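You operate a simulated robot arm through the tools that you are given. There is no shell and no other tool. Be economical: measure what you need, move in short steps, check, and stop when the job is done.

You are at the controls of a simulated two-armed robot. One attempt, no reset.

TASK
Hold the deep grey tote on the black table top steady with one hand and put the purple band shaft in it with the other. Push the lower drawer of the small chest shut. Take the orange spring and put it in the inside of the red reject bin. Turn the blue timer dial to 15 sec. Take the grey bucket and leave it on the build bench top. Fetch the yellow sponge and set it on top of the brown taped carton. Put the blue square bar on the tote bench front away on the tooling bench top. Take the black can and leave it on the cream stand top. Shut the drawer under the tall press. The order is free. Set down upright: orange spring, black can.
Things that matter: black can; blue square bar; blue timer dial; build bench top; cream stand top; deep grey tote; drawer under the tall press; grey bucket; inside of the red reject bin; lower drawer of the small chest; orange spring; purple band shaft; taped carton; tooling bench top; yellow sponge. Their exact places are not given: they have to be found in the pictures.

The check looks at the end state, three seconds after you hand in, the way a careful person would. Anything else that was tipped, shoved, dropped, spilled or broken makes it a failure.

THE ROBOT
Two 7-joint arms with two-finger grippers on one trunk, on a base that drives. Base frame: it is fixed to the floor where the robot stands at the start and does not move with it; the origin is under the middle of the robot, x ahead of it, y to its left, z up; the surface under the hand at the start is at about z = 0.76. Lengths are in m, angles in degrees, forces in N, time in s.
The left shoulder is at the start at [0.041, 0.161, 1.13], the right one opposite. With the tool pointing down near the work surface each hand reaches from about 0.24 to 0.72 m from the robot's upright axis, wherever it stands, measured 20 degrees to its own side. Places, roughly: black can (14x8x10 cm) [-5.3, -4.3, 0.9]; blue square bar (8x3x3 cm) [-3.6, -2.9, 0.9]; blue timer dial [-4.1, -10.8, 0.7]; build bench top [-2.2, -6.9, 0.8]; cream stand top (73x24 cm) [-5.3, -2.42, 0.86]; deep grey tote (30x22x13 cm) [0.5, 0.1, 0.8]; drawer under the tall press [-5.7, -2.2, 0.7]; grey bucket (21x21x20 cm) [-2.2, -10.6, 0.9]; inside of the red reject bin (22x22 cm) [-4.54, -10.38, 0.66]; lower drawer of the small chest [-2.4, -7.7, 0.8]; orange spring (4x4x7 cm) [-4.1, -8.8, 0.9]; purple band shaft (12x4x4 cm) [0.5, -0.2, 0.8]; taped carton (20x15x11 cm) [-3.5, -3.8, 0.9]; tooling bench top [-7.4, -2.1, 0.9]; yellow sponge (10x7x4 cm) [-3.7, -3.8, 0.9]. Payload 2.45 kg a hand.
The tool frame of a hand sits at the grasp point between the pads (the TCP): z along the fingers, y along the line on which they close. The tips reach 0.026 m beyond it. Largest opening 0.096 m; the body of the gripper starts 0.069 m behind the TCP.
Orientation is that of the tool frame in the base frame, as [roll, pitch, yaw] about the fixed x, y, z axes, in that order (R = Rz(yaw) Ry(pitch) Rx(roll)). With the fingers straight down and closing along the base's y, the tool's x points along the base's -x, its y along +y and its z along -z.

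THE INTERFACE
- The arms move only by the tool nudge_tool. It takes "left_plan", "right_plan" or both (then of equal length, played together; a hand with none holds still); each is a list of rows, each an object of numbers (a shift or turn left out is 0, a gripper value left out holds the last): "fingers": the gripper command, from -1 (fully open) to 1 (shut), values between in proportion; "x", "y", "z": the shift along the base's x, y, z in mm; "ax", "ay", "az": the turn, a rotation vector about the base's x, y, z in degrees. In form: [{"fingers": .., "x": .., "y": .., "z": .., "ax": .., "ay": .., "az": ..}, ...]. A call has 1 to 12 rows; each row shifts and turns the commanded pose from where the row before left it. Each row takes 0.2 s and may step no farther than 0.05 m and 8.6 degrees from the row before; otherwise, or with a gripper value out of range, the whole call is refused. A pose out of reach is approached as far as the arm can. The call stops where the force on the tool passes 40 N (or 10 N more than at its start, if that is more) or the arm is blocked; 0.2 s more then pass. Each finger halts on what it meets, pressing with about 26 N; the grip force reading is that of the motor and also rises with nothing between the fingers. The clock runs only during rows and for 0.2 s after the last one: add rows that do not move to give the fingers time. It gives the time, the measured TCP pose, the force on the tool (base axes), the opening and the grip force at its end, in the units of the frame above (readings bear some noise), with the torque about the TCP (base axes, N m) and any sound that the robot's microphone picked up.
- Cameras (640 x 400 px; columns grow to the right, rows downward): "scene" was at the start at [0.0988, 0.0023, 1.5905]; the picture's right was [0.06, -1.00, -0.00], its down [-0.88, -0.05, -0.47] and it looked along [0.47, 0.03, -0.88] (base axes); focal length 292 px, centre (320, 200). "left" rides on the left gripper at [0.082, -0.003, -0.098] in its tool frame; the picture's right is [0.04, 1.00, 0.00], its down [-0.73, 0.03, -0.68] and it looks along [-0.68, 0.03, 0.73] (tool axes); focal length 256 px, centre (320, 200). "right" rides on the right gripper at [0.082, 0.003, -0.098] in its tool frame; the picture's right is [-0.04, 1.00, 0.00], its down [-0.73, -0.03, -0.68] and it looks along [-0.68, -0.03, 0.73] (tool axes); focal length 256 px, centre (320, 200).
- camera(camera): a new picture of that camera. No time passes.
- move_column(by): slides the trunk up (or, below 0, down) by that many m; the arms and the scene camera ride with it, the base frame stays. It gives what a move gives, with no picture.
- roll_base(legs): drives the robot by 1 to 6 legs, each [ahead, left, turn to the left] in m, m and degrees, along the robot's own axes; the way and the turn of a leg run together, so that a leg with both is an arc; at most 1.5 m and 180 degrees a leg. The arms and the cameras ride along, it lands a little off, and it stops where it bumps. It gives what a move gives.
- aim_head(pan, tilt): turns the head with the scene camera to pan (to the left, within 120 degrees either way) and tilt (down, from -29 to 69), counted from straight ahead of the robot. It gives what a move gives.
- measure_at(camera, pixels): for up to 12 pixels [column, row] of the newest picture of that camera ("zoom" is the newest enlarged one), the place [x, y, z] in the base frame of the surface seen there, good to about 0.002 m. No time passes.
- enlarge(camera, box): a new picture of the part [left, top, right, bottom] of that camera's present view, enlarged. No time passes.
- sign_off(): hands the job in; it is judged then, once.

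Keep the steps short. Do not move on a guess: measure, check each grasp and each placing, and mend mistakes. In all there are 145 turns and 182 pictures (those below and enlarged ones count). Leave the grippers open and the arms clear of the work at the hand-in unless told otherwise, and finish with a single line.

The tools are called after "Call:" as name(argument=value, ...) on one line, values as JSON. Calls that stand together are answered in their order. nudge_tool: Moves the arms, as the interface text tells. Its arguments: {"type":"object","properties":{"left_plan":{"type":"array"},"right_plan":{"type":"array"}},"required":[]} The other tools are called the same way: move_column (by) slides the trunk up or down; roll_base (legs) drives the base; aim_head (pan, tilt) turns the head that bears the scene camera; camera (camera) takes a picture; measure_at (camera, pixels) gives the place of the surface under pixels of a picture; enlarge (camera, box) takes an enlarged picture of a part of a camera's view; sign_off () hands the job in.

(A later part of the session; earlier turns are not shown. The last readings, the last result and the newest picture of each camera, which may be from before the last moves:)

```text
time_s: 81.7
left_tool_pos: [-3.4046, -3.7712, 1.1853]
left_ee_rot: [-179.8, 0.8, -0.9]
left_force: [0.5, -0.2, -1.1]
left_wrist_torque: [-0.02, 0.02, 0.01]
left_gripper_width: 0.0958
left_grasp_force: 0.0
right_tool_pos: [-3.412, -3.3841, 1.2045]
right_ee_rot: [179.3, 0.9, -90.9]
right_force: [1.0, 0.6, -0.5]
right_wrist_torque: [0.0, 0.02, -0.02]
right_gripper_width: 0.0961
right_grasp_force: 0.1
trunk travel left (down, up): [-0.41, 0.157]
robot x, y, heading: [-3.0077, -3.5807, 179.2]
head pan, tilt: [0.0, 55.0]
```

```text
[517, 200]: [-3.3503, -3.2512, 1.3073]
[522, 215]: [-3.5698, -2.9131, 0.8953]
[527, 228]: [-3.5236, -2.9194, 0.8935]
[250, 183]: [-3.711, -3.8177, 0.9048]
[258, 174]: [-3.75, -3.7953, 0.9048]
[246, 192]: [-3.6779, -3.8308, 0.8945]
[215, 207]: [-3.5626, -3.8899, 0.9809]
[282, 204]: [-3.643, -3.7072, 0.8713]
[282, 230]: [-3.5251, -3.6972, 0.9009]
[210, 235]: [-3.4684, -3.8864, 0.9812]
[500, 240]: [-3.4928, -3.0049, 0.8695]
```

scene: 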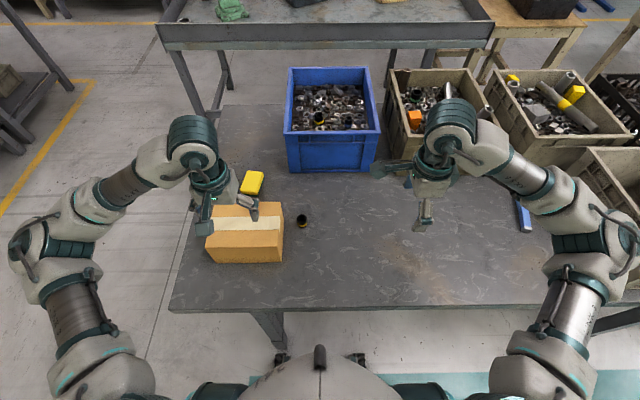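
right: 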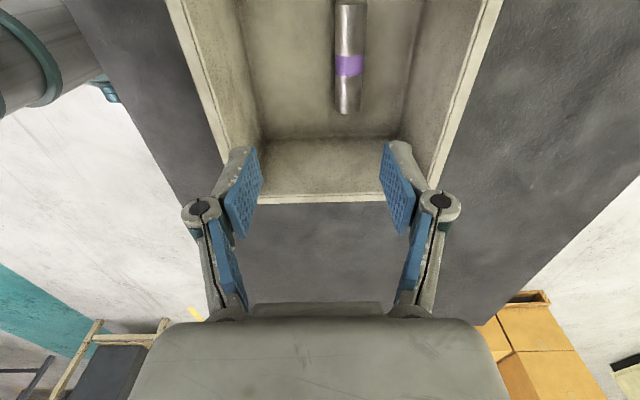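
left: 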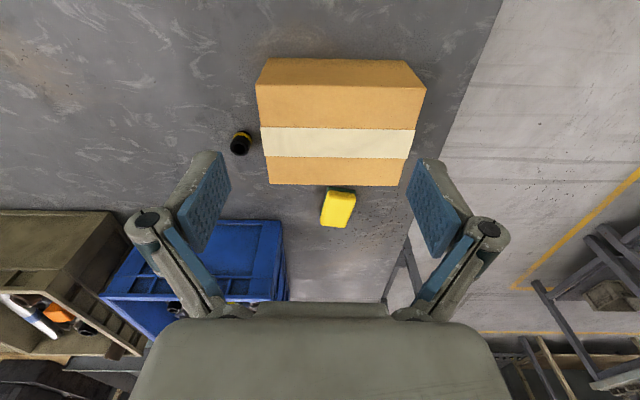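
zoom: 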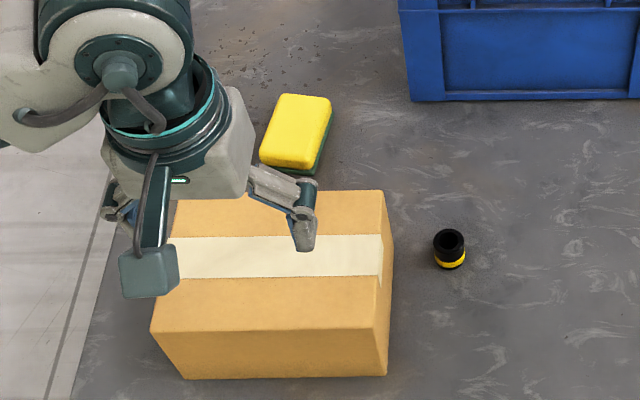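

Carton top is at z 0.98, centre about (-3.505, -3.795). I need the sponge's exact angle, so I'll enlarge the left view and edge 5 cm closer.

Call:
roll_base(legs=[[0.06, 0, 0]])

Call:
nudge_tool(left_plan=[{"x": -40}, {"x": -40, "y": -10}, {"x": -40, "y": -10}, {"x": -40, "y": -10}, {"x": -40}])

Call:
camera(camera="left")

Call:
enlarge(camera="left", box=[240, 0, 400, 100])

```text
time_s: 82.7
left_tool_pos: [-3.4482, -3.8031, 1.1854]
left_ee_rot: [-179.2, 0.7, 0.5]
left_force: [-0.2, -2.0, -1.1]
left_wrist_torque: [0.24, -0.08, 0.04]
left_gripper_width: 0.0959
left_grasp_force: 0.0
right_tool_pos: [-3.4625, -3.4162, 1.2103]
right_ee_rot: [179.4, 1.7, -89.6]
right_force: [-0.4, -2.3, -0.5]
right_wrist_torque: [0.2, -0.1, 0.01]
right_gripper_width: 0.0963
right_grasp_force: 0.1
trunk travel left (down, up): [-0.41, 0.157]
robot x, y, heading: [-3.0534, -3.5907, -180.0]
head pan, tilt: [0.0, 55.0]
```

```text
time_s: 83.9
left_tool_pos: [-3.6475, -3.854, 1.1801]
left_ee_rot: [-178.5, 0.6, 0.5]
left_force: [-0.6, -0.3, -0.5]
left_wrist_torque: [-0.01, -0.04, 0.02]
left_gripper_width: 0.0958
left_grasp_force: 0.1
right_tool_pos: [-3.4598, -3.4376, 1.2111]
right_ee_rot: [179.4, 2.6, -89.4]
right_force: [-0.1, -0.2, -0.5]
right_wrist_torque: [0.02, -0.05, -0.03]
right_gripper_width: 0.096
right_grasp_force: 0.0
trunk travel left (down, up): [-0.41, 0.157]
robot x, y, heading: [-3.0464, -3.5915, -179.8]
head pan, tilt: [0.0, 55.0]
```

```text
153 pictures are left
```

left: 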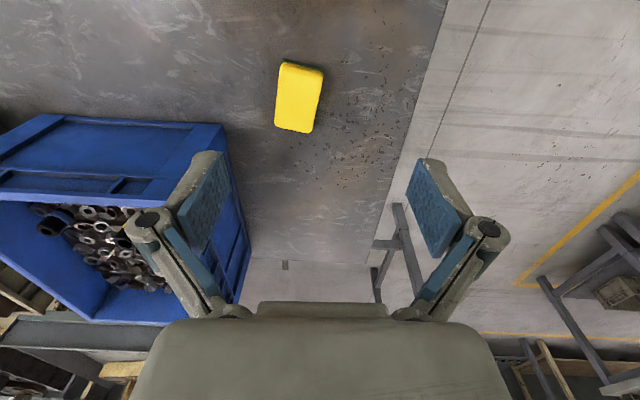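

```text
4.00 times, centred on (320, 50) of left
```

zoom: 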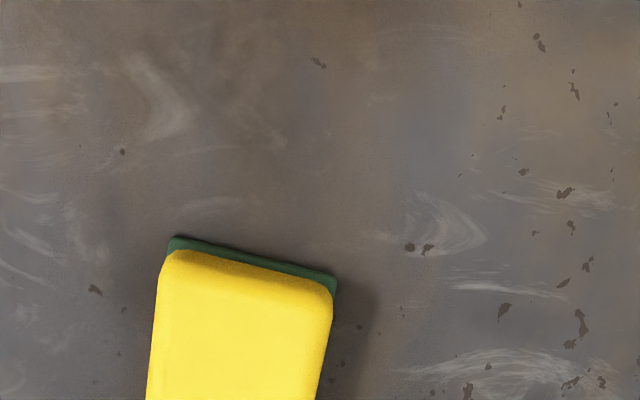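

Both hands show a tilt of 1–2°, so the base seems to be pressing on something, maybe the bench leg. I'll back off 4 cm and see whether it settles.

Call:
roll_base(legs=[[-0.05, 0, 0]])

Call:
camera(camera="scene")

Call:
measure_at(camera="scene", pixels=[[180, 300], [235, 300], [330, 300], [520, 290], [235, 240], [390, 240]])

```text
time_s: 84.8
left_tool_pos: [-3.6058, -3.8377, 1.1771]
left_ee_rot: [-178.9, 0.4, 0.4]
left_force: [-0.2, 0.2, 0.6]
left_wrist_torque: [-0.01, -0.03, 0.01]
left_gripper_width: 0.0957
left_grasp_force: 0.0
right_tool_pos: [-3.4175, -3.4213, 1.2058]
right_ee_rot: [179.6, 2.3, -89.8]
right_force: [-1.1, -0.3, -0.1]
right_wrist_torque: [0.01, -0.05, 0.0]
right_gripper_width: 0.0961
right_grasp_force: 0.0
trunk travel left (down, up): [-0.41, 0.157]
robot x, y, heading: [-3.002, -3.5888, -179.7]
head pan, tilt: [0.0, 55.0]
```

```text
151 pictures are left
```

scene: 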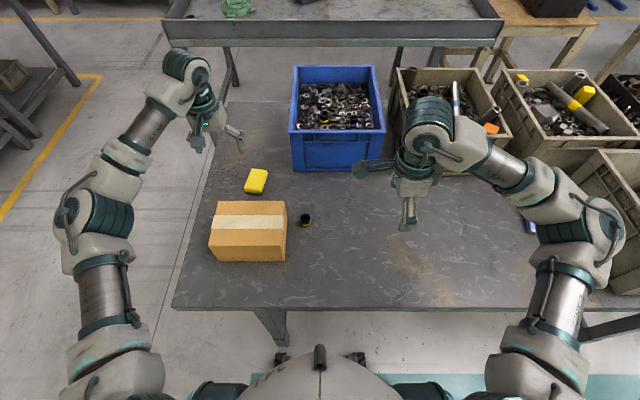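

```text
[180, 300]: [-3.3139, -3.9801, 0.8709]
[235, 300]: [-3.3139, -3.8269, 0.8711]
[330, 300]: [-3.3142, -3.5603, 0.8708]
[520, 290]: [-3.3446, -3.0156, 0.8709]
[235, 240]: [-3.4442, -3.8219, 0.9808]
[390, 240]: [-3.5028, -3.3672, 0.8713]
```

The bench and carton did not move. I'll measure the sponge's corners in a fresh left view.

Call:
camera(camera="left")

Call:
enlarge(camera="left", box=[240, 50, 400, 150])

```text
150 pictures are left
```

left: 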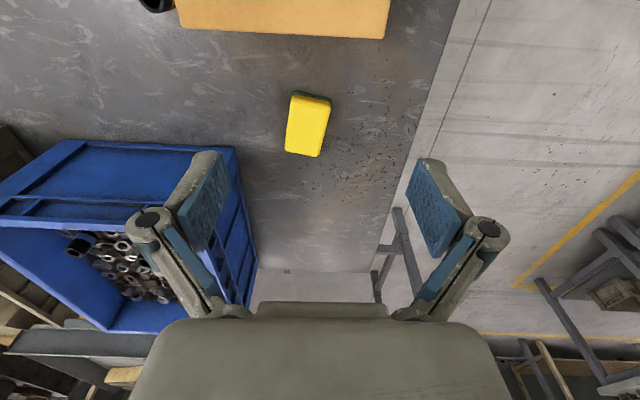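

```text
4.00 times, centred on (320, 100) of left
```

zoom: 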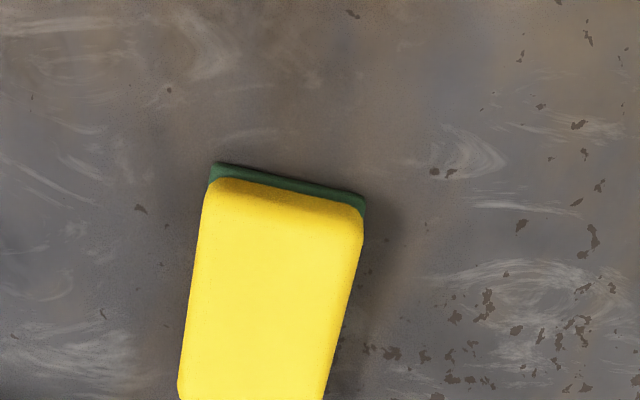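

Call:
measure_at(camera="zoom", pixels=[[208, 215], [186, 375], [358, 245], [330, 375], [280, 290]])

Call:
measure_at(camera="left", pixels=[[293, 97], [330, 104], [319, 154], [288, 150], [308, 125]])

```text
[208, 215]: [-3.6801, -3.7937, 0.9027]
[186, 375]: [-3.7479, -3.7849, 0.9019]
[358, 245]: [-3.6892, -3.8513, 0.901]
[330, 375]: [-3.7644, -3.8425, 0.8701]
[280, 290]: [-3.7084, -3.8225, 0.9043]
```

```text
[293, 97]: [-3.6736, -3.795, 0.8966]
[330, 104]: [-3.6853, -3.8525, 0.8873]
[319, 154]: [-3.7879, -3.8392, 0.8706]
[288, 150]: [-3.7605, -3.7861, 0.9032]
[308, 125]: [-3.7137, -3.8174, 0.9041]
```

The sponge centre is about (-3.72, -3.818), width 58 mm, turned −9°. I'll go above it, straddling.

Call:
nudge_tool(left_plan=[{"x": -36, "y": 7, "z": -15, "az": -4.7, "ax": -1.1}, {"x": -36, "y": 7, "z": -30, "az": -4.7}, {"x": -37, "y": 6, "z": -30}, {"z": -40}, {"z": -40}, {"z": -40}])

Call:
camera(camera="left")

```text
time_s: 86.2
left_tool_pos: [-3.6806, -3.8197, 0.9962]
left_ee_rot: [-179.7, 1.0, -9.1]
left_force: [-0.8, -0.2, 0.6]
left_wrist_torque: [0.03, 0.0, 0.02]
left_gripper_width: 0.0959
left_grasp_force: 0.0
left hand out of reach, approached as far as the arm can: row 3
right_tool_pos: [-3.4058, -3.4272, 1.2107]
right_ee_rot: [179.1, 2.3, -89.7]
right_force: [-0.4, -0.9, -0.4]
right_wrist_torque: [0.0, 0.0, -0.01]
right_gripper_width: 0.0958
right_grasp_force: 0.0
trunk travel left (down, up): [-0.41, 0.157]
robot x, y, heading: [-3.0026, -3.5906, -180.0]
head pan, tilt: [0.0, 55.0]
```

```text
148 pictures are left
```

left: 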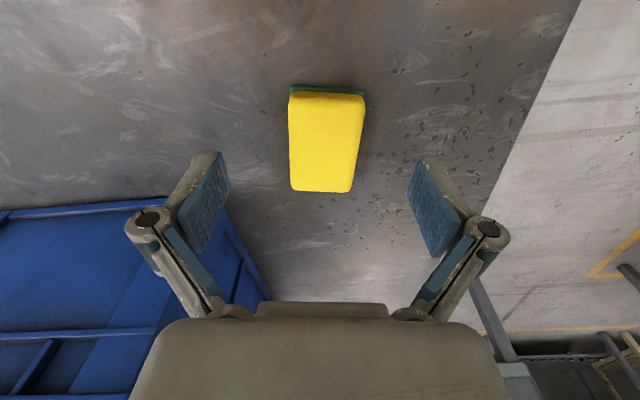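

Slightly short in x. I'll roll 3 cm ahead (tips are well above the sponge) and try again.

Call:
roll_base(legs=[[0.03, 0, 0]])

Call:
camera(camera="left")

Call:
measure_at(camera="left", pixels=[[290, 100], [362, 103], [355, 180], [292, 185], [325, 140]])

```text
time_s: 87.0
left_tool_pos: [-3.705, -3.8185, 1.0011]
left_ee_rot: [-179.8, 1.4, -9.1]
left_force: [-0.5, 0.1, 0.3]
left_wrist_torque: [0.03, 0.02, -0.01]
left_gripper_width: 0.0961
left_grasp_force: 0.1
right_tool_pos: [-3.4286, -3.4264, 1.2136]
right_ee_rot: [178.5, 2.4, -89.9]
right_force: [0.6, 0.3, 0.0]
right_wrist_torque: [0.01, 0.07, 0.0]
right_gripper_width: 0.096
right_grasp_force: 0.0
trunk travel left (down, up): [-0.41, 0.157]
robot x, y, heading: [-3.0367, -3.5879, -179.5]
head pan, tilt: [0.0, 55.0]
```

```text
147 pictures are left
```

left: 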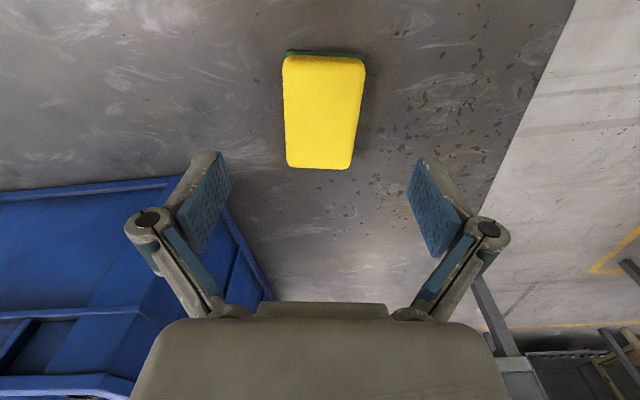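

```text
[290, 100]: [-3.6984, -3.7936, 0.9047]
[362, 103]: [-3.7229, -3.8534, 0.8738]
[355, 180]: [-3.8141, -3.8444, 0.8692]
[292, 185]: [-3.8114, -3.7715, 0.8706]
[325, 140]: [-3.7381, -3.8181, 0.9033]
```

Good: the TCP is over the sponge. I'll lower to z 0.90 and close.

Call:
nudge_tool(left_plan=[{"x": -6, "z": -25, "ay": -1.4}, {"z": -25}, {"z": -25}, {"z": -26}, {"fingers": 1}, {}, {}, {}, {"z": 5}, {"z": 10}])

Call:
camera(camera="left")

```text
time_s: 89.2
left_tool_pos: [-3.7001, -3.8282, 0.9402]
left_ee_rot: [-179.6, -0.3, -9.2]
left_force: [0.2, -0.4, -0.5]
left_wrist_torque: [-0.02, -0.02, -0.01]
left_gripper_width: 0.0003
left_grasp_force: 26.4
left hand out of reach, approached as far as the arm can: row 1, 2, 3, 4
right_tool_pos: [-3.4329, -3.4248, 1.2118]
right_ee_rot: [178.9, 2.3, -89.7]
right_force: [0.7, -0.4, -0.1]
right_wrist_torque: [-0.05, 0.03, 0.03]
right_gripper_width: 0.0958
right_grasp_force: 0.1
trunk travel left (down, up): [-0.41, 0.157]
robot x, y, heading: [-3.03, -3.5849, -179.9]
head pan, tilt: [0.0, 55.0]
```

```text
146 pictures are left
```

left: 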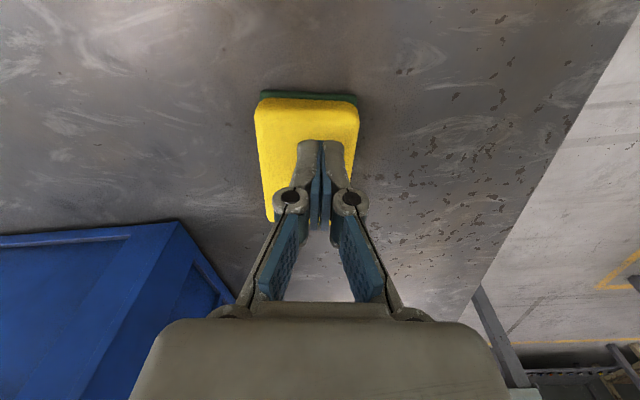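

The arm ran short before reaching down. I'll open, raise the hand, and lower the trunk 8 cm so the shoulder is closer.

Call:
nudge_tool(left_plan=[{"fingers": -1, "z": 30}, {"z": 30}, {"z": 30}])

Call:
move_column(by=-0.08)

Call:
camera(camera="left")

```text
time_s: 90.0
left_tool_pos: [-3.6967, -3.83, 1.0307]
left_ee_rot: [-179.6, -0.2, -9.0]
left_force: [-0.3, 0.0, -0.4]
left_wrist_torque: [0.04, -0.03, 0.01]
left_gripper_width: 0.0958
left_grasp_force: 0.1
right_tool_pos: [-3.4315, -3.4232, 1.2128]
right_ee_rot: [178.9, 2.3, -89.7]
right_force: [0.4, 0.5, -0.5]
right_wrist_torque: [0.02, 0.01, 0.0]
right_gripper_width: 0.0959
right_grasp_force: 0.1
trunk travel left (down, up): [-0.41, 0.157]
robot x, y, heading: [-3.0326, -3.5879, -180.2]
head pan, tilt: [0.0, 55.0]
```

```text
time_s: 91.2
left_tool_pos: [-3.6973, -3.8288, 0.9514]
left_ee_rot: [-179.6, -0.1, -9.1]
left_force: [1.1, -0.2, -0.8]
left_wrist_torque: [0.02, 0.0, 0.0]
left_gripper_width: 0.0958
left_grasp_force: 0.0
right_tool_pos: [-3.4322, -3.4251, 1.1329]
right_ee_rot: [178.7, 2.3, -89.8]
right_force: [0.1, 0.5, 0.8]
right_wrist_torque: [-0.04, 0.0, 0.05]
right_gripper_width: 0.0958
right_grasp_force: 0.0
trunk travel left (down, up): [-0.33, 0.237]
robot x, y, heading: [-3.032, -3.5907, -179.6]
head pan, tilt: [0.0, 55.0]
```

```text
145 pictures are left
```

left: 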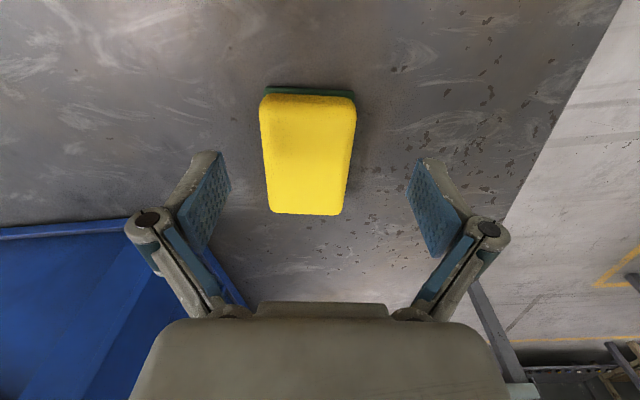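

Call:
nudge_tool(left_plan=[{"x": -8, "y": 8, "z": -17}, {"z": -17}, {"z": -17}])

Call:
camera(camera="left")

```text
time_s: 92.0
left_tool_pos: [-3.7058, -3.8218, 0.9002]
left_ee_rot: [-179.7, -0.2, -9.3]
left_force: [-0.7, -0.9, 0.8]
left_wrist_torque: [0.02, 0.01, -0.02]
left_gripper_width: 0.0962
left_grasp_force: 0.1
right_tool_pos: [-3.432, -3.4247, 1.1318]
right_ee_rot: [178.8, 2.4, -89.8]
right_force: [-0.8, 0.6, 1.0]
right_wrist_torque: [-0.01, 0.01, -0.04]
right_gripper_width: 0.0962
right_grasp_force: 0.0
trunk travel left (down, up): [-0.33, 0.237]
robot x, y, heading: [-3.0328, -3.5954, -180.0]
head pan, tilt: [0.0, 55.0]
```

```text
144 pictures are left
```

left: 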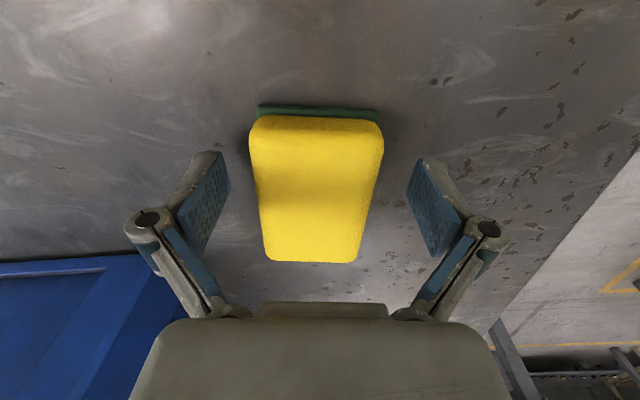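

Straddled and centred at z 0.900. Close and lift gently.

Call:
nudge_tool(left_plan=[{"z": -2, "fingers": 1}, {}, {}, {}, {"z": 5}, {"z": 10}, {"z": 15}, {"z": 20}, {"z": 20}, {"z": 20}, {"z": 20}, {"z": 15}])

Call:
camera(camera="left")

```text
time_s: 94.6
left_tool_pos: [-3.7057, -3.8201, 1.0235]
left_ee_rot: [-179.7, -0.2, -9.2]
left_force: [0.2, 0.7, -0.6]
left_wrist_torque: [0.01, 0.01, 0.01]
left_gripper_width: 0.0609
left_grasp_force: 26.0
right_tool_pos: [-3.4327, -3.4245, 1.1328]
right_ee_rot: [178.8, 2.3, -89.8]
right_force: [-0.4, -0.3, -0.2]
right_wrist_torque: [0.01, -0.01, 0.0]
right_gripper_width: 0.096
right_grasp_force: 0.0
trunk travel left (down, up): [-0.33, 0.237]
robot x, y, heading: [-3.0331, -3.59, -179.9]
head pan, tilt: [0.0, 55.0]
```

```text
143 pictures are left
```

left: 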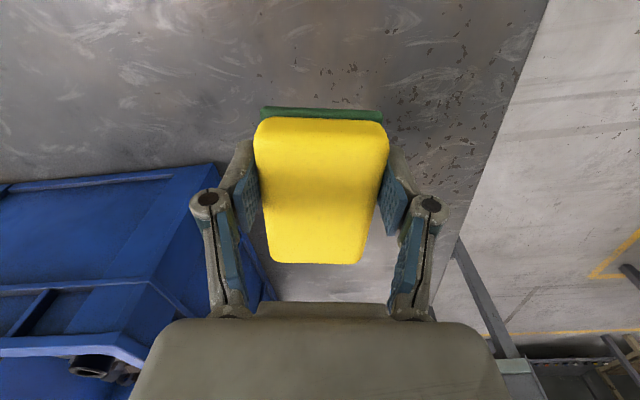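

Held at 61 mm. I'll carry it over the carton centre at safe height and lower it.

Call:
nudge_tool(left_plan=[{"z": 25}, {"z": 10, "x": 15}, {"x": 30, "y": 4}, {"x": 30, "y": 4}, {"x": 30, "y": 4}, {"x": 30, "y": 4}, {"x": 30, "y": 4}, {"x": 30, "y": 3}, {"x": 20}, {"z": -20}, {"z": -15}, {"z": -6}])

Call:
camera(camera="left")

Call:
camera(camera="scene")

```text
time_s: 97.2
left_tool_pos: [-3.4887, -3.7989, 1.0168]
left_ee_rot: [-179.7, -0.2, -9.1]
left_force: [0.3, -0.4, 0.5]
left_wrist_torque: [-0.02, 0.03, 0.01]
left_gripper_width: 0.061
left_grasp_force: 26.2
right_tool_pos: [-3.4315, -3.4256, 1.1318]
right_ee_rot: [178.8, 2.1, -89.7]
right_force: [-0.4, 0.5, 0.2]
right_wrist_torque: [0.0, 0.01, 0.02]
right_gripper_width: 0.0962
right_grasp_force: 0.0
trunk travel left (down, up): [-0.33, 0.237]
robot x, y, heading: [-3.0324, -3.5935, -180.1]
head pan, tilt: [0.0, 55.0]
```

```text
142 pictures are left
```

left: 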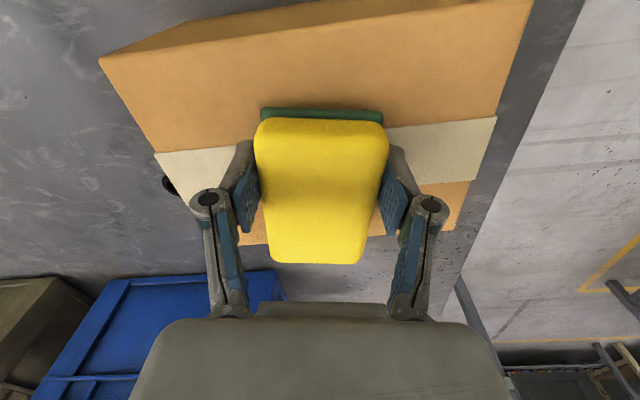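

```text
141 pictures are left
```

scene: 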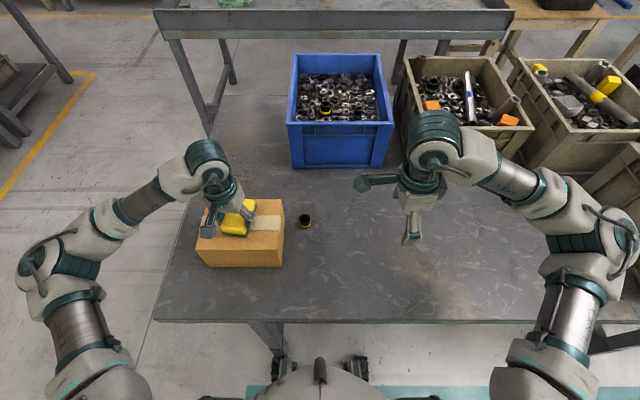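

Sponge is over the tape, centred. I'll lower the last millimetres, release and rise.

Call:
nudge_tool(left_plan=[{"z": -4}, {"z": -3}, {"fingers": -1}, {}, {}, {"z": 20}, {"z": 40}, {"z": 40}, {"z": 40}])

Call:
camera(camera="left")

```text
time_s: 99.2
left_tool_pos: [-3.4867, -3.7984, 1.1512]
left_ee_rot: [-179.6, -0.2, -9.1]
left_force: [-0.4, 0.2, 0.1]
left_wrist_torque: [0.04, 0.0, 0.0]
left_gripper_width: 0.096
left_grasp_force: 0.0
right_tool_pos: [-3.4311, -3.4238, 1.1324]
right_ee_rot: [178.7, 2.3, -89.8]
right_force: [0.4, 0.3, 0.2]
right_wrist_torque: [-0.01, 0.01, -0.02]
right_gripper_width: 0.096
right_grasp_force: 0.1
trunk travel left (down, up): [-0.33, 0.237]
robot x, y, heading: [-3.0349, -3.5913, -179.9]
head pan, tilt: [0.0, 55.0]
```

```text
140 pictures are left
```

left: 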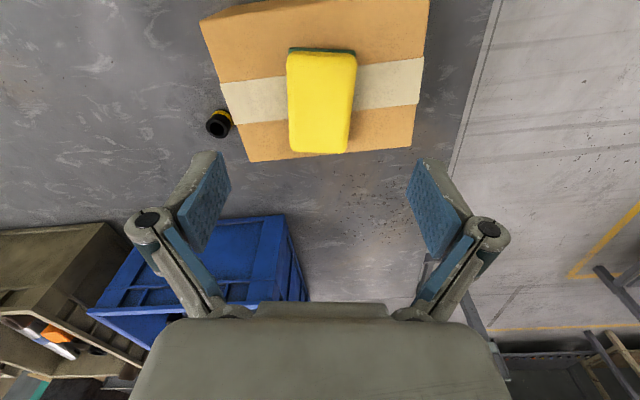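

Sponge is on the carton. Next the blue bar: I'll back slightly, strafe right and turn the right wrist back to close along y.

Call:
roll_base(legs=[[-0.06, 0, 0], [0, -0.47, 0]])

Call:
nudge_tool(right_plan=[{"az": 8.5}, {"az": 8.5}, {"az": 8.5}, {"az": 8.5}, {"az": 8.5}, {"az": 8.5}, {"az": 8.5}, {"az": 8.5}, {"az": 8.5}, {"az": 8.5}], left_plan=[{"x": 20}, {"x": 20}, {"x": 20}, {"x": 20}, {}, {}, {}, {}, {}, {}])

Call:
camera(camera="scene")

Call:
camera(camera="right")

```text
time_s: 102.5
left_tool_pos: [-3.4297, -3.3402, 1.1481]
left_ee_rot: [-179.4, -0.1, -9.0]
left_force: [0.3, 0.3, -0.3]
left_wrist_torque: [-0.01, -0.01, 0.01]
left_gripper_width: 0.0963
left_grasp_force: 0.0
right_tool_pos: [-3.374, -2.9666, 1.1335]
right_ee_rot: [178.9, 2.5, -89.7]
right_force: [0.2, -0.5, -0.4]
right_wrist_torque: [0.05, -0.02, -0.01]
right_gripper_width: 0.0957
right_grasp_force: 0.1
trunk travel left (down, up): [-0.33, 0.237]
robot x, y, heading: [-2.9775, -3.1278, -179.9]
head pan, tilt: [0.0, 55.0]
```

```text
time_s: 104.7
left_tool_pos: [-3.3467, -3.3407, 1.149]
left_ee_rot: [-179.4, -0.1, -9.0]
left_force: [0.4, -0.8, -0.2]
left_wrist_torque: [-0.03, -0.01, -0.01]
left_gripper_width: 0.096
left_grasp_force: 0.1
right_tool_pos: [-3.3709, -2.9667, 1.1343]
right_ee_rot: [178.6, 2.4, -4.6]
right_force: [-0.1, 1.0, 0.3]
right_wrist_torque: [0.01, 0.0, 0.01]
right_gripper_width: 0.0958
right_grasp_force: 0.1
trunk travel left (down, up): [-0.33, 0.237]
robot x, y, heading: [-2.9731, -3.1296, -179.6]
head pan, tilt: [0.0, 55.0]
```

```text
139 pictures are left
```

scene: 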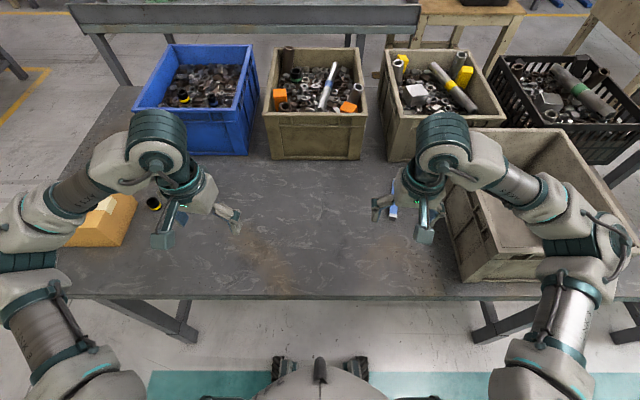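

```text
138 pictures are left
```

right: 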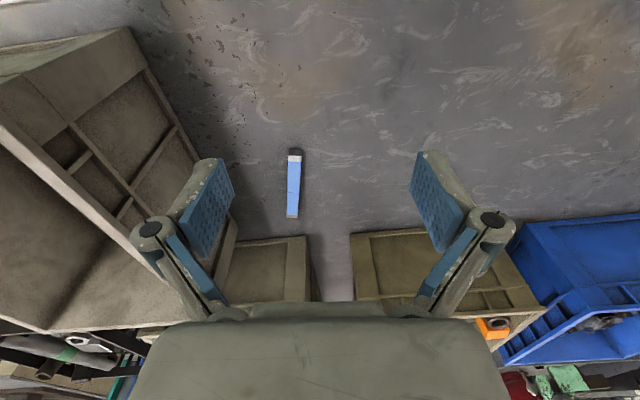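

Call:
enlarge(camera="right", box=[254, 140, 350, 230])

Call:
measure_at(camera="right", pixels=[[294, 158], [292, 213], [293, 185], [289, 170], [300, 170], [288, 205], [298, 205], [185, 140], [150, 70], [228, 225]])

```text
4.44 times, centred on (302, 185) of right
```

zoom: 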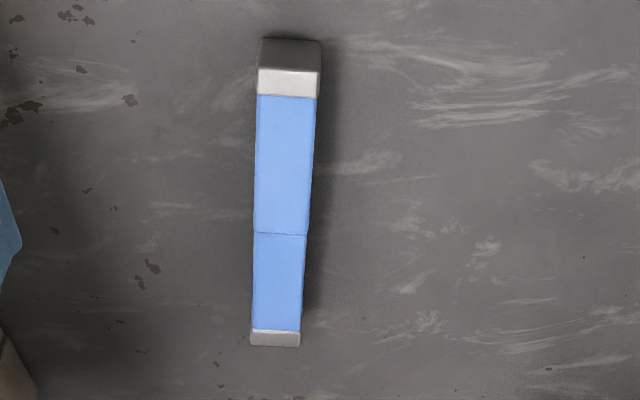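

```text
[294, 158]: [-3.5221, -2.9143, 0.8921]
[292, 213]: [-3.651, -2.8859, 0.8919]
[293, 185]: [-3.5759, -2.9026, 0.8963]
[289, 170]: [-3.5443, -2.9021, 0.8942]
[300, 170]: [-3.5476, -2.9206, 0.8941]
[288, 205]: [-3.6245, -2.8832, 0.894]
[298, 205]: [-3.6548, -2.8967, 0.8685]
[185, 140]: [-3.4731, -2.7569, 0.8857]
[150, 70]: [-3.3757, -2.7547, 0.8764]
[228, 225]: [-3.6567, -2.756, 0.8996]
```

The bar centre is about (-3.585, -2.900), turned −12°. I'll move above it, levelling the hand.

Call:
nudge_tool(right_plan=[{"x": -36, "y": 11, "az": -7.6}, {"x": -36, "y": 11, "ax": 1.4, "ay": -2.4}, {"x": -36, "y": 11}, {"x": -36, "y": 11, "z": -30}, {"x": -36, "y": 11, "z": -30}, {"x": -34, "y": 11, "z": -30}, {"z": -40}])

Call:
camera(camera="right")

Call:
measure_at(camera="right", pixels=[[320, 60], [320, 100], [320, 140]])

```text
time_s: 106.3
left_tool_pos: [-3.3468, -3.3394, 1.1493]
left_ee_rot: [-179.6, -0.1, -9.0]
left_force: [-0.7, 0.4, 0.0]
left_wrist_torque: [-0.02, -0.02, -0.02]
left_gripper_width: 0.0959
left_grasp_force: 0.0
right_tool_pos: [-3.5851, -2.9004, 1.0056]
right_ee_rot: [-179.5, 0.4, -12.3]
right_force: [1.8, 0.3, -0.3]
right_wrist_torque: [0.04, -0.02, 0.02]
right_gripper_width: 0.0958
right_grasp_force: 0.1
trunk travel left (down, up): [-0.33, 0.237]
robot x, y, heading: [-2.9753, -3.1253, -179.8]
head pan, tilt: [0.0, 55.0]
```

```text
136 pictures are left
```

right: 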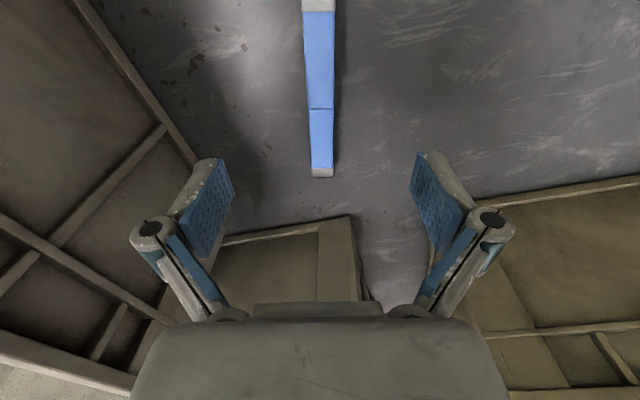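

```text
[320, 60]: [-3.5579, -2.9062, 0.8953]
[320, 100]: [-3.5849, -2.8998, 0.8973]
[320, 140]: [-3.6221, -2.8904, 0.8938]
```

Aligned. Lower, close, and lift gently.

Call:
nudge_tool(right_plan=[{"z": -30}, {"z": -30}, {"z": -30}, {"z": -17}, {"fingers": 1}, {}, {}, {}, {"z": 5}, {"z": 8}, {"z": 12}, {"z": 15}])

Call:
camera(camera="right")

```text
time_s: 108.9
left_tool_pos: [-3.3473, -3.3412, 1.147]
left_ee_rot: [-179.4, -0.1, -9.1]
left_force: [0.0, 1.0, -0.5]
left_wrist_torque: [-0.02, 0.0, -0.02]
left_gripper_width: 0.0958
left_grasp_force: 0.1
right_tool_pos: [-3.5834, -2.9034, 0.9327]
right_ee_rot: [-179.4, 0.1, -12.1]
right_force: [0.8, 0.7, 1.7]
right_wrist_torque: [-0.04, 0.04, 0.02]
right_gripper_width: 0.0002
right_grasp_force: 25.9
trunk travel left (down, up): [-0.33, 0.237]
robot x, y, heading: [-2.9753, -3.1268, -179.9]
head pan, tilt: [0.0, 55.0]
```

```text
135 pictures are left
```

right: 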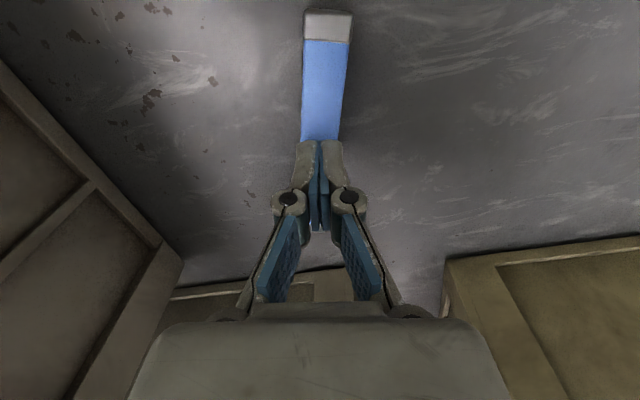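

The bar slipped out – the grip was too near the top. I'll reopen, go lower until touching the table lightly, and grip again.

Call:
nudge_tool(right_plan=[{"fingers": -1, "z": 5}, {}, {}, {"z": -15}, {"z": -15}, {"z": -8}])

Call:
camera(camera="right")

```text
time_s: 110.3
left_tool_pos: [-3.3368, -3.3402, 1.1551]
left_ee_rot: [-179.5, 0.7, -8.9]
left_force: [0.1, -1.3, -0.6]
left_wrist_torque: [-0.04, 0.01, 0.0]
left_gripper_width: 0.0957
left_grasp_force: 0.1
right_tool_pos: [-3.579, -2.8978, 0.9199]
right_ee_rot: [-179.7, 1.7, -12.5]
right_force: [0.5, 1.2, -0.7]
right_wrist_torque: [-0.04, 0.04, -0.03]
right_gripper_width: 0.0962
right_grasp_force: 0.1
trunk travel left (down, up): [-0.33, 0.237]
robot x, y, heading: [-2.9715, -3.1266, -179.7]
head pan, tilt: [0.0, 55.0]
```

```text
134 pictures are left
```

right: 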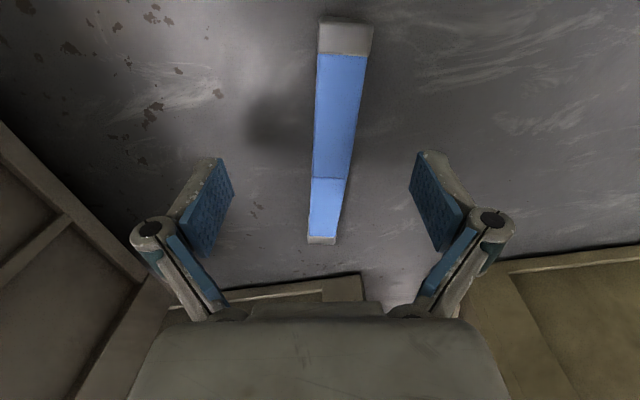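

The whole body seems to have pitched slightly, so some link may be touching. I'll look at the scene.

Call:
camera(camera="scene")

```text
133 pictures are left
```

scene: 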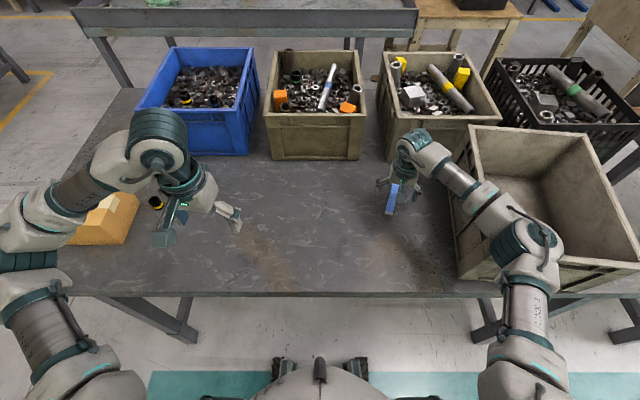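

The right elbow/forearm lies right over the empty tote's rim – that is the contact. I'll raise the hand, then raise the trunk 10 cm so the elbow is clear.

Call:
nudge_tool(right_plan=[{"z": 30}, {"z": 30}, {"z": 30}])

Call:
move_column(by=0.12)

Call:
roll_base(legs=[[0.04, 0.04, 0]])

Call:
camera(camera="scene")

Call:
measure_at(camera="scene", pixels=[[460, 280], [475, 125], [450, 195], [575, 135]])

```text
time_s: 111.1
left_tool_pos: [-3.3449, -3.3422, 1.1496]
left_ee_rot: [-179.3, 0.3, -9.0]
left_force: [0.3, -0.3, 0.3]
left_wrist_torque: [0.01, -0.01, 0.0]
left_gripper_width: 0.0959
left_grasp_force: 0.0
right_tool_pos: [-3.5828, -2.9007, 0.9963]
right_ee_rot: [-179.5, 0.4, -12.1]
right_force: [0.5, -0.8, 0.6]
right_wrist_torque: [0.02, -0.01, 0.0]
right_gripper_width: 0.0962
right_grasp_force: 0.1
trunk travel left (down, up): [-0.33, 0.237]
robot x, y, heading: [-2.9749, -3.1265, -179.9]
head pan, tilt: [0.0, 55.0]
```

```text
time_s: 112.6
left_tool_pos: [-3.3461, -3.3397, 1.2693]
left_ee_rot: [-179.5, 0.0, -9.0]
left_force: [0.2, 0.1, -0.5]
left_wrist_torque: [-0.01, 0.03, 0.0]
left_gripper_width: 0.0959
left_grasp_force: 0.1
right_tool_pos: [-3.5846, -2.9001, 1.1131]
right_ee_rot: [-179.5, 0.4, -12.2]
right_force: [-0.4, 0.2, -0.1]
right_wrist_torque: [0.0, -0.02, -0.02]
right_gripper_width: 0.0961
right_grasp_force: 0.1
trunk travel left (down, up): [-0.45, 0.117]
robot x, y, heading: [-2.9759, -3.1258, -179.8]
head pan, tilt: [0.0, 55.0]
```

```text
time_s: 113.6
left_tool_pos: [-3.3794, -3.3678, 1.2748]
left_ee_rot: [-180.0, 0.5, -9.1]
left_force: [-0.2, 0.3, 0.8]
left_wrist_torque: [0.01, 0.01, -0.04]
left_gripper_width: 0.0959
left_grasp_force: 0.1
right_tool_pos: [-3.6186, -2.9279, 1.1149]
right_ee_rot: [-179.9, 0.6, -12.3]
right_force: [0.2, 0.5, -0.4]
right_wrist_torque: [-0.06, 0.0, 0.03]
right_gripper_width: 0.0962
right_grasp_force: 0.0
trunk travel left (down, up): [-0.45, 0.117]
robot x, y, heading: [-3.018, -3.1622, -179.8]
head pan, tilt: [0.0, 55.0]
```

```text
132 pictures are left
```

scene: 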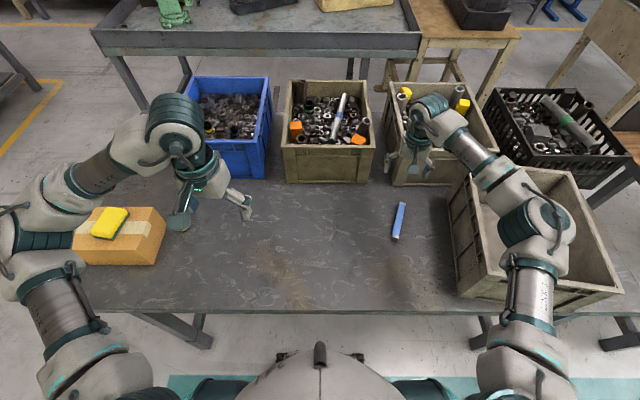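

```text
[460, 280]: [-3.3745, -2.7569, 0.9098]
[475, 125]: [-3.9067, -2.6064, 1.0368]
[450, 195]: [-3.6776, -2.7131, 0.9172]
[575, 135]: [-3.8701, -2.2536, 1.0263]
```

The tote has not moved. The left arm can reach the bar with its elbow over free table, so I'll lift the right hand away, strafe right and use the left.

Call:
nudge_tool(right_plan=[{"z": 30, "x": 30}, {"z": 30, "x": 40}, {"x": 45}, {"x": 45}])

Call:
roll_base(legs=[[0, -0.43, 0]])

Call:
move_column(by=-0.08)

Call:
camera(camera="left")

Call:
camera(camera="scene")

```text
time_s: 114.6
left_tool_pos: [-3.3819, -3.3421, 1.2771]
left_ee_rot: [179.1, 0.1, -9.4]
left_force: [1.3, 0.8, 0.8]
left_wrist_torque: [0.0, 0.04, -0.01]
left_gripper_width: 0.096
left_grasp_force: 0.0
right_tool_pos: [-3.4602, -2.9038, 1.1709]
right_ee_rot: [179.2, 0.2, -12.6]
right_force: [0.1, 1.1, 0.3]
right_wrist_torque: [-0.13, 0.02, -0.01]
right_gripper_width: 0.0957
right_grasp_force: 0.2
trunk travel left (down, up): [-0.45, 0.117]
robot x, y, heading: [-3.0141, -3.1595, -179.7]
head pan, tilt: [0.0, 55.0]
```

```text
time_s: 117.2
left_tool_pos: [-3.3848, -2.9676, 1.2697]
left_ee_rot: [-179.3, 0.3, -8.3]
left_force: [-0.4, -0.5, -0.3]
left_wrist_torque: [0.05, -0.01, -0.01]
left_gripper_width: 0.0958
left_grasp_force: 0.0
right_tool_pos: [-3.4679, -2.5274, 1.1782]
right_ee_rot: [-179.1, 0.8, -11.7]
right_force: [-0.8, -0.3, -0.8]
right_wrist_torque: [0.05, -0.01, 0.02]
right_gripper_width: 0.0957
right_grasp_force: 0.1
trunk travel left (down, up): [-0.45, 0.117]
robot x, y, heading: [-3.0167, -2.7437, -179.2]
head pan, tilt: [0.0, 55.0]
```

```text
time_s: 118.4
left_tool_pos: [-3.3799, -2.8867, 1.203]
left_ee_rot: [177.5, 0.1, -8.8]
left_force: [0.0, 0.5, 0.0]
left_wrist_torque: [-0.07, 0.05, 0.02]
left_gripper_width: 0.096
left_grasp_force: 0.0
right_tool_pos: [-3.4637, -2.4515, 1.0843]
right_ee_rot: [177.8, 0.1, -12.1]
right_force: [0.4, 1.6, 0.5]
right_wrist_torque: [-0.11, 0.05, -0.03]
right_gripper_width: 0.0963
right_grasp_force: 0.1
trunk travel left (down, up): [-0.37, 0.197]
robot x, y, heading: [-3.0189, -2.7361, -179.3]
head pan, tilt: [0.0, 55.0]
```

```text
131 pictures are left
```

left: 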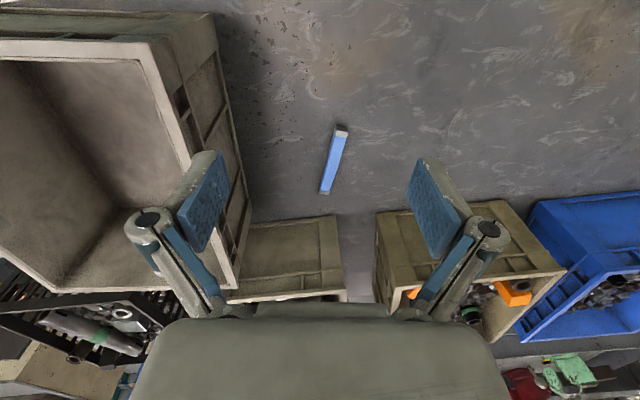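

```text
130 pictures are left
```

scene: 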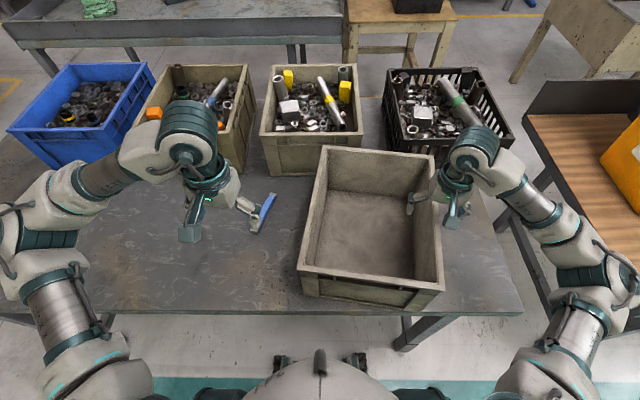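

The body is leaning ~2.5°, and it happened each time I stood closer than x≈-3.0, so the base is likely touching the bench frame. I'll raise the right hand and back off 6 cm.

Call:
nudge_tool(right_plan=[{"z": 40}, {"z": 40}])

Call:
roll_base(legs=[[-0.06, 0, 0]])

Call:
nudge_tool(right_plan=[{}, {}, {}])

Call:
aim_head(pan=0, tilt=69)

Call:
camera(camera="scene")

```text
time_s: 119.2
left_tool_pos: [-3.3765, -2.9075, 1.2023]
left_ee_rot: [177.7, 0.2, -8.3]
left_force: [-0.3, 0.9, 0.9]
left_wrist_torque: [-0.1, 0.01, -0.01]
left_gripper_width: 0.0958
left_grasp_force: 0.1
right_tool_pos: [-3.4607, -2.4682, 1.1693]
right_ee_rot: [177.7, 0.2, -11.6]
right_force: [0.5, 2.0, -0.1]
right_wrist_torque: [-0.12, 0.01, 0.04]
right_gripper_width: 0.0959
right_grasp_force: 0.1
trunk travel left (down, up): [-0.37, 0.197]
robot x, y, heading: [-3.0212, -2.7406, -179.2]
head pan, tilt: [0.0, 55.0]
stopped in row 2 (right hand): the arm was blocked; the commanded pose is now the measured one
```

```text
time_s: 120.1
left_tool_pos: [-3.3218, -2.8914, 1.2015]
left_ee_rot: [177.4, 0.0, -8.3]
left_force: [0.6, 0.2, -1.1]
left_wrist_torque: [-0.06, 0.05, -0.03]
left_gripper_width: 0.096
left_grasp_force: 0.0
right_tool_pos: [-3.405, -2.4525, 1.1652]
right_ee_rot: [177.4, 0.0, -11.9]
right_force: [0.8, 1.5, 0.4]
right_wrist_torque: [-0.07, -0.01, -0.03]
right_gripper_width: 0.0958
right_grasp_force: 0.1
trunk travel left (down, up): [-0.37, 0.197]
robot x, y, heading: [-2.9596, -2.7395, -179.3]
head pan, tilt: [0.0, 55.0]
```

```text
time_s: 120.9
left_tool_pos: [-3.3112, -2.9033, 1.2049]
left_ee_rot: [177.8, 0.6, -8.5]
left_force: [0.1, 0.4, -0.1]
left_wrist_torque: [0.03, 0.04, -0.01]
left_gripper_width: 0.0961
left_grasp_force: 0.0
right_tool_pos: [-3.3916, -2.4648, 1.1745]
right_ee_rot: [178.0, 0.7, -11.8]
right_force: [-0.2, -0.7, 0.0]
right_wrist_torque: [-0.03, 0.02, 0.02]
right_gripper_width: 0.0962
right_grasp_force: 0.0
trunk travel left (down, up): [-0.37, 0.197]
robot x, y, heading: [-2.9594, -2.7395, -179.6]
head pan, tilt: [0.0, 55.0]
```

```text
time_s: 121.7
left_tool_pos: [-3.3118, -2.9365, 1.1997]
left_ee_rot: [179.1, 0.7, -8.1]
left_force: [0.5, -0.6, -0.2]
left_wrist_torque: [0.02, -0.08, 0.04]
left_gripper_width: 0.0959
left_grasp_force: 0.0
right_tool_pos: [-3.3946, -2.4968, 1.1788]
right_ee_rot: [179.2, 0.9, -11.6]
right_force: [0.0, -1.4, -0.3]
right_wrist_torque: [0.12, 0.02, 0.02]
right_gripper_width: 0.0961
right_grasp_force: 0.0
trunk travel left (down, up): [-0.37, 0.197]
robot x, y, heading: [-2.9587, -2.7458, -179.5]
head pan, tilt: [0.0, 68.8]
```

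```text
129 pictures are left
```

scene: 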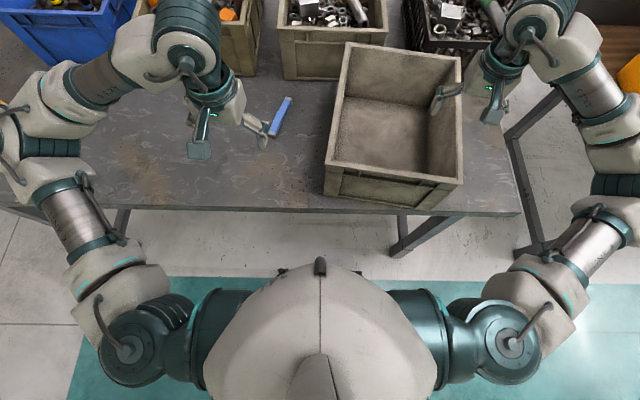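

Backing off lets it settle. I'll check whether the tote and bar moved and take the left view.

Call:
measure_at(camera="scene", pixels=[[329, 170], [461, 182], [345, 45], [462, 58], [278, 118], [288, 98], [328, 196]])

Call:
nudge_tool(right_plan=[{"z": 10}, {"z": 10, "x": 10}, {"x": 30}, {"x": 30}])

Call:
camera(camera="left")

```text
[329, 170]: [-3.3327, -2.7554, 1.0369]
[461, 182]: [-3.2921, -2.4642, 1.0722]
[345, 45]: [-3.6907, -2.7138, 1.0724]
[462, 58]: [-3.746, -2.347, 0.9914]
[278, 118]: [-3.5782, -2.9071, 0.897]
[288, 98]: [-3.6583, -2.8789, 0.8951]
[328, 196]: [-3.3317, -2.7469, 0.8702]
```

```text
time_s: 122.7
left_tool_pos: [-3.3113, -2.9194, 1.2037]
left_ee_rot: [178.4, 0.5, -8.4]
left_force: [0.5, 0.4, 0.4]
left_wrist_torque: [0.0, -0.03, 0.01]
left_gripper_width: 0.096
left_grasp_force: 0.1
right_tool_pos: [-3.3219, -2.479, 1.1958]
right_ee_rot: [178.5, 0.6, -11.7]
right_force: [-0.5, -0.2, 0.1]
right_wrist_torque: [0.01, 0.02, 0.0]
right_gripper_width: 0.0957
right_grasp_force: 0.1
trunk travel left (down, up): [-0.37, 0.197]
robot x, y, heading: [-2.9581, -2.7421, -179.6]
head pan, tilt: [0.0, 68.8]
```

```text
128 pictures are left
```

left: 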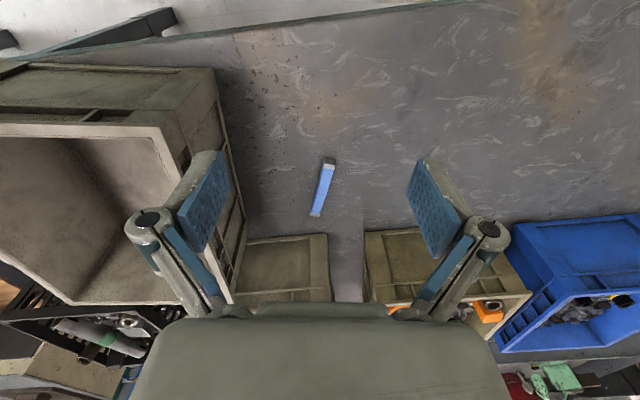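

Call:
measure_at(camera="left", pixels=[[225, 120], [236, 175], [240, 215], [222, 90], [160, 135], [120, 72], [200, 70], [326, 165], [317, 210], [322, 188], [316, 188], [328, 188]])

Call:
enlarge(camera="left", box=[0, 40, 340, 252])

```text
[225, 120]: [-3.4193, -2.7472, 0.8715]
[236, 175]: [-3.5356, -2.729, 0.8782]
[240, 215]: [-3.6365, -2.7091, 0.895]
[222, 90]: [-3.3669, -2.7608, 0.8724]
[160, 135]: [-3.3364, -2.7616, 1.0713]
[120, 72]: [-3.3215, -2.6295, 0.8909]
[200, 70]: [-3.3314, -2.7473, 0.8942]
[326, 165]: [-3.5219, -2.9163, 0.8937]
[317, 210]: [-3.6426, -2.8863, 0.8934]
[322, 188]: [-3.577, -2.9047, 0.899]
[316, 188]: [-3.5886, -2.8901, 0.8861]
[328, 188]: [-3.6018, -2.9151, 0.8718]
```

```text
1.88 times, centred on (170, 146) of left
```

zoom: 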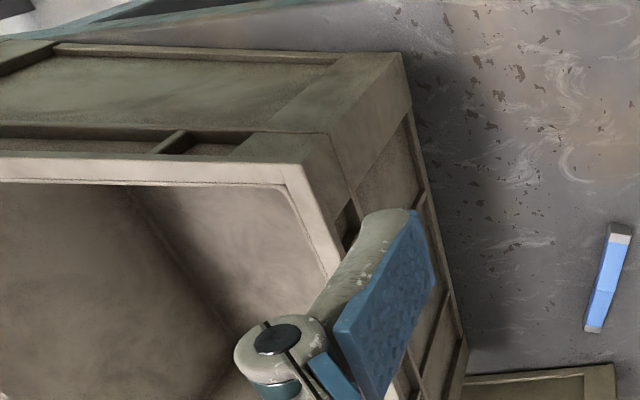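

The empty tote got turned about 7° by my right finger (its rim is at z 1.07). I'll take the bar first with the left hand, then straighten the tote.

Call:
nudge_tool(left_plan=[{"x": -34, "y": 2, "ax": 1.6}, {"x": -34, "y": 3, "az": -5.5}, {"x": -34, "y": 2, "z": -25}, {"x": -34, "y": 2, "z": -30}, {"x": -34, "y": 2, "z": -30}, {"x": -34, "y": 2, "z": -30}, {"x": -34, "y": 2, "z": -30}, {"x": -33, "y": 2, "z": -30}, {"z": -30}])

Call:
camera(camera="left")

Call:
measure_at(camera="left", pixels=[[320, 40], [320, 80], [320, 120], [320, 150]])

```text
time_s: 124.7
left_tool_pos: [-3.5835, -2.8667, 1.0002]
left_ee_rot: [178.6, 0.6, -14.1]
left_force: [0.4, 2.1, -0.1]
left_wrist_torque: [-0.14, 0.05, 0.01]
left_gripper_width: 0.0959
left_grasp_force: 0.0
right_tool_pos: [-3.3227, -2.4429, 1.189]
right_ee_rot: [177.1, 0.3, -12.1]
right_force: [0.1, 0.5, 0.0]
right_wrist_torque: [-0.03, 0.04, -0.03]
right_gripper_width: 0.0959
right_grasp_force: 0.0
trunk travel left (down, up): [-0.37, 0.197]
robot x, y, heading: [-2.9585, -2.7374, -179.4]
head pan, tilt: [0.0, 68.8]
```

```text
126 pictures are left
```

left: 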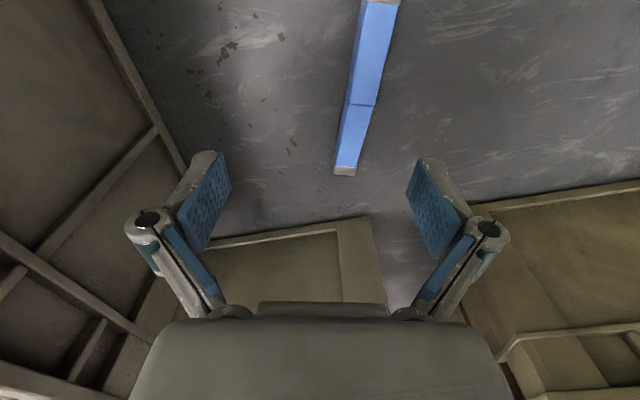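

```text
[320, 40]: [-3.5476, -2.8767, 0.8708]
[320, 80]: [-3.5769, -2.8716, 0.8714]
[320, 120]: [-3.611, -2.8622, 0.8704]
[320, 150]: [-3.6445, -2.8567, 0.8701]
```

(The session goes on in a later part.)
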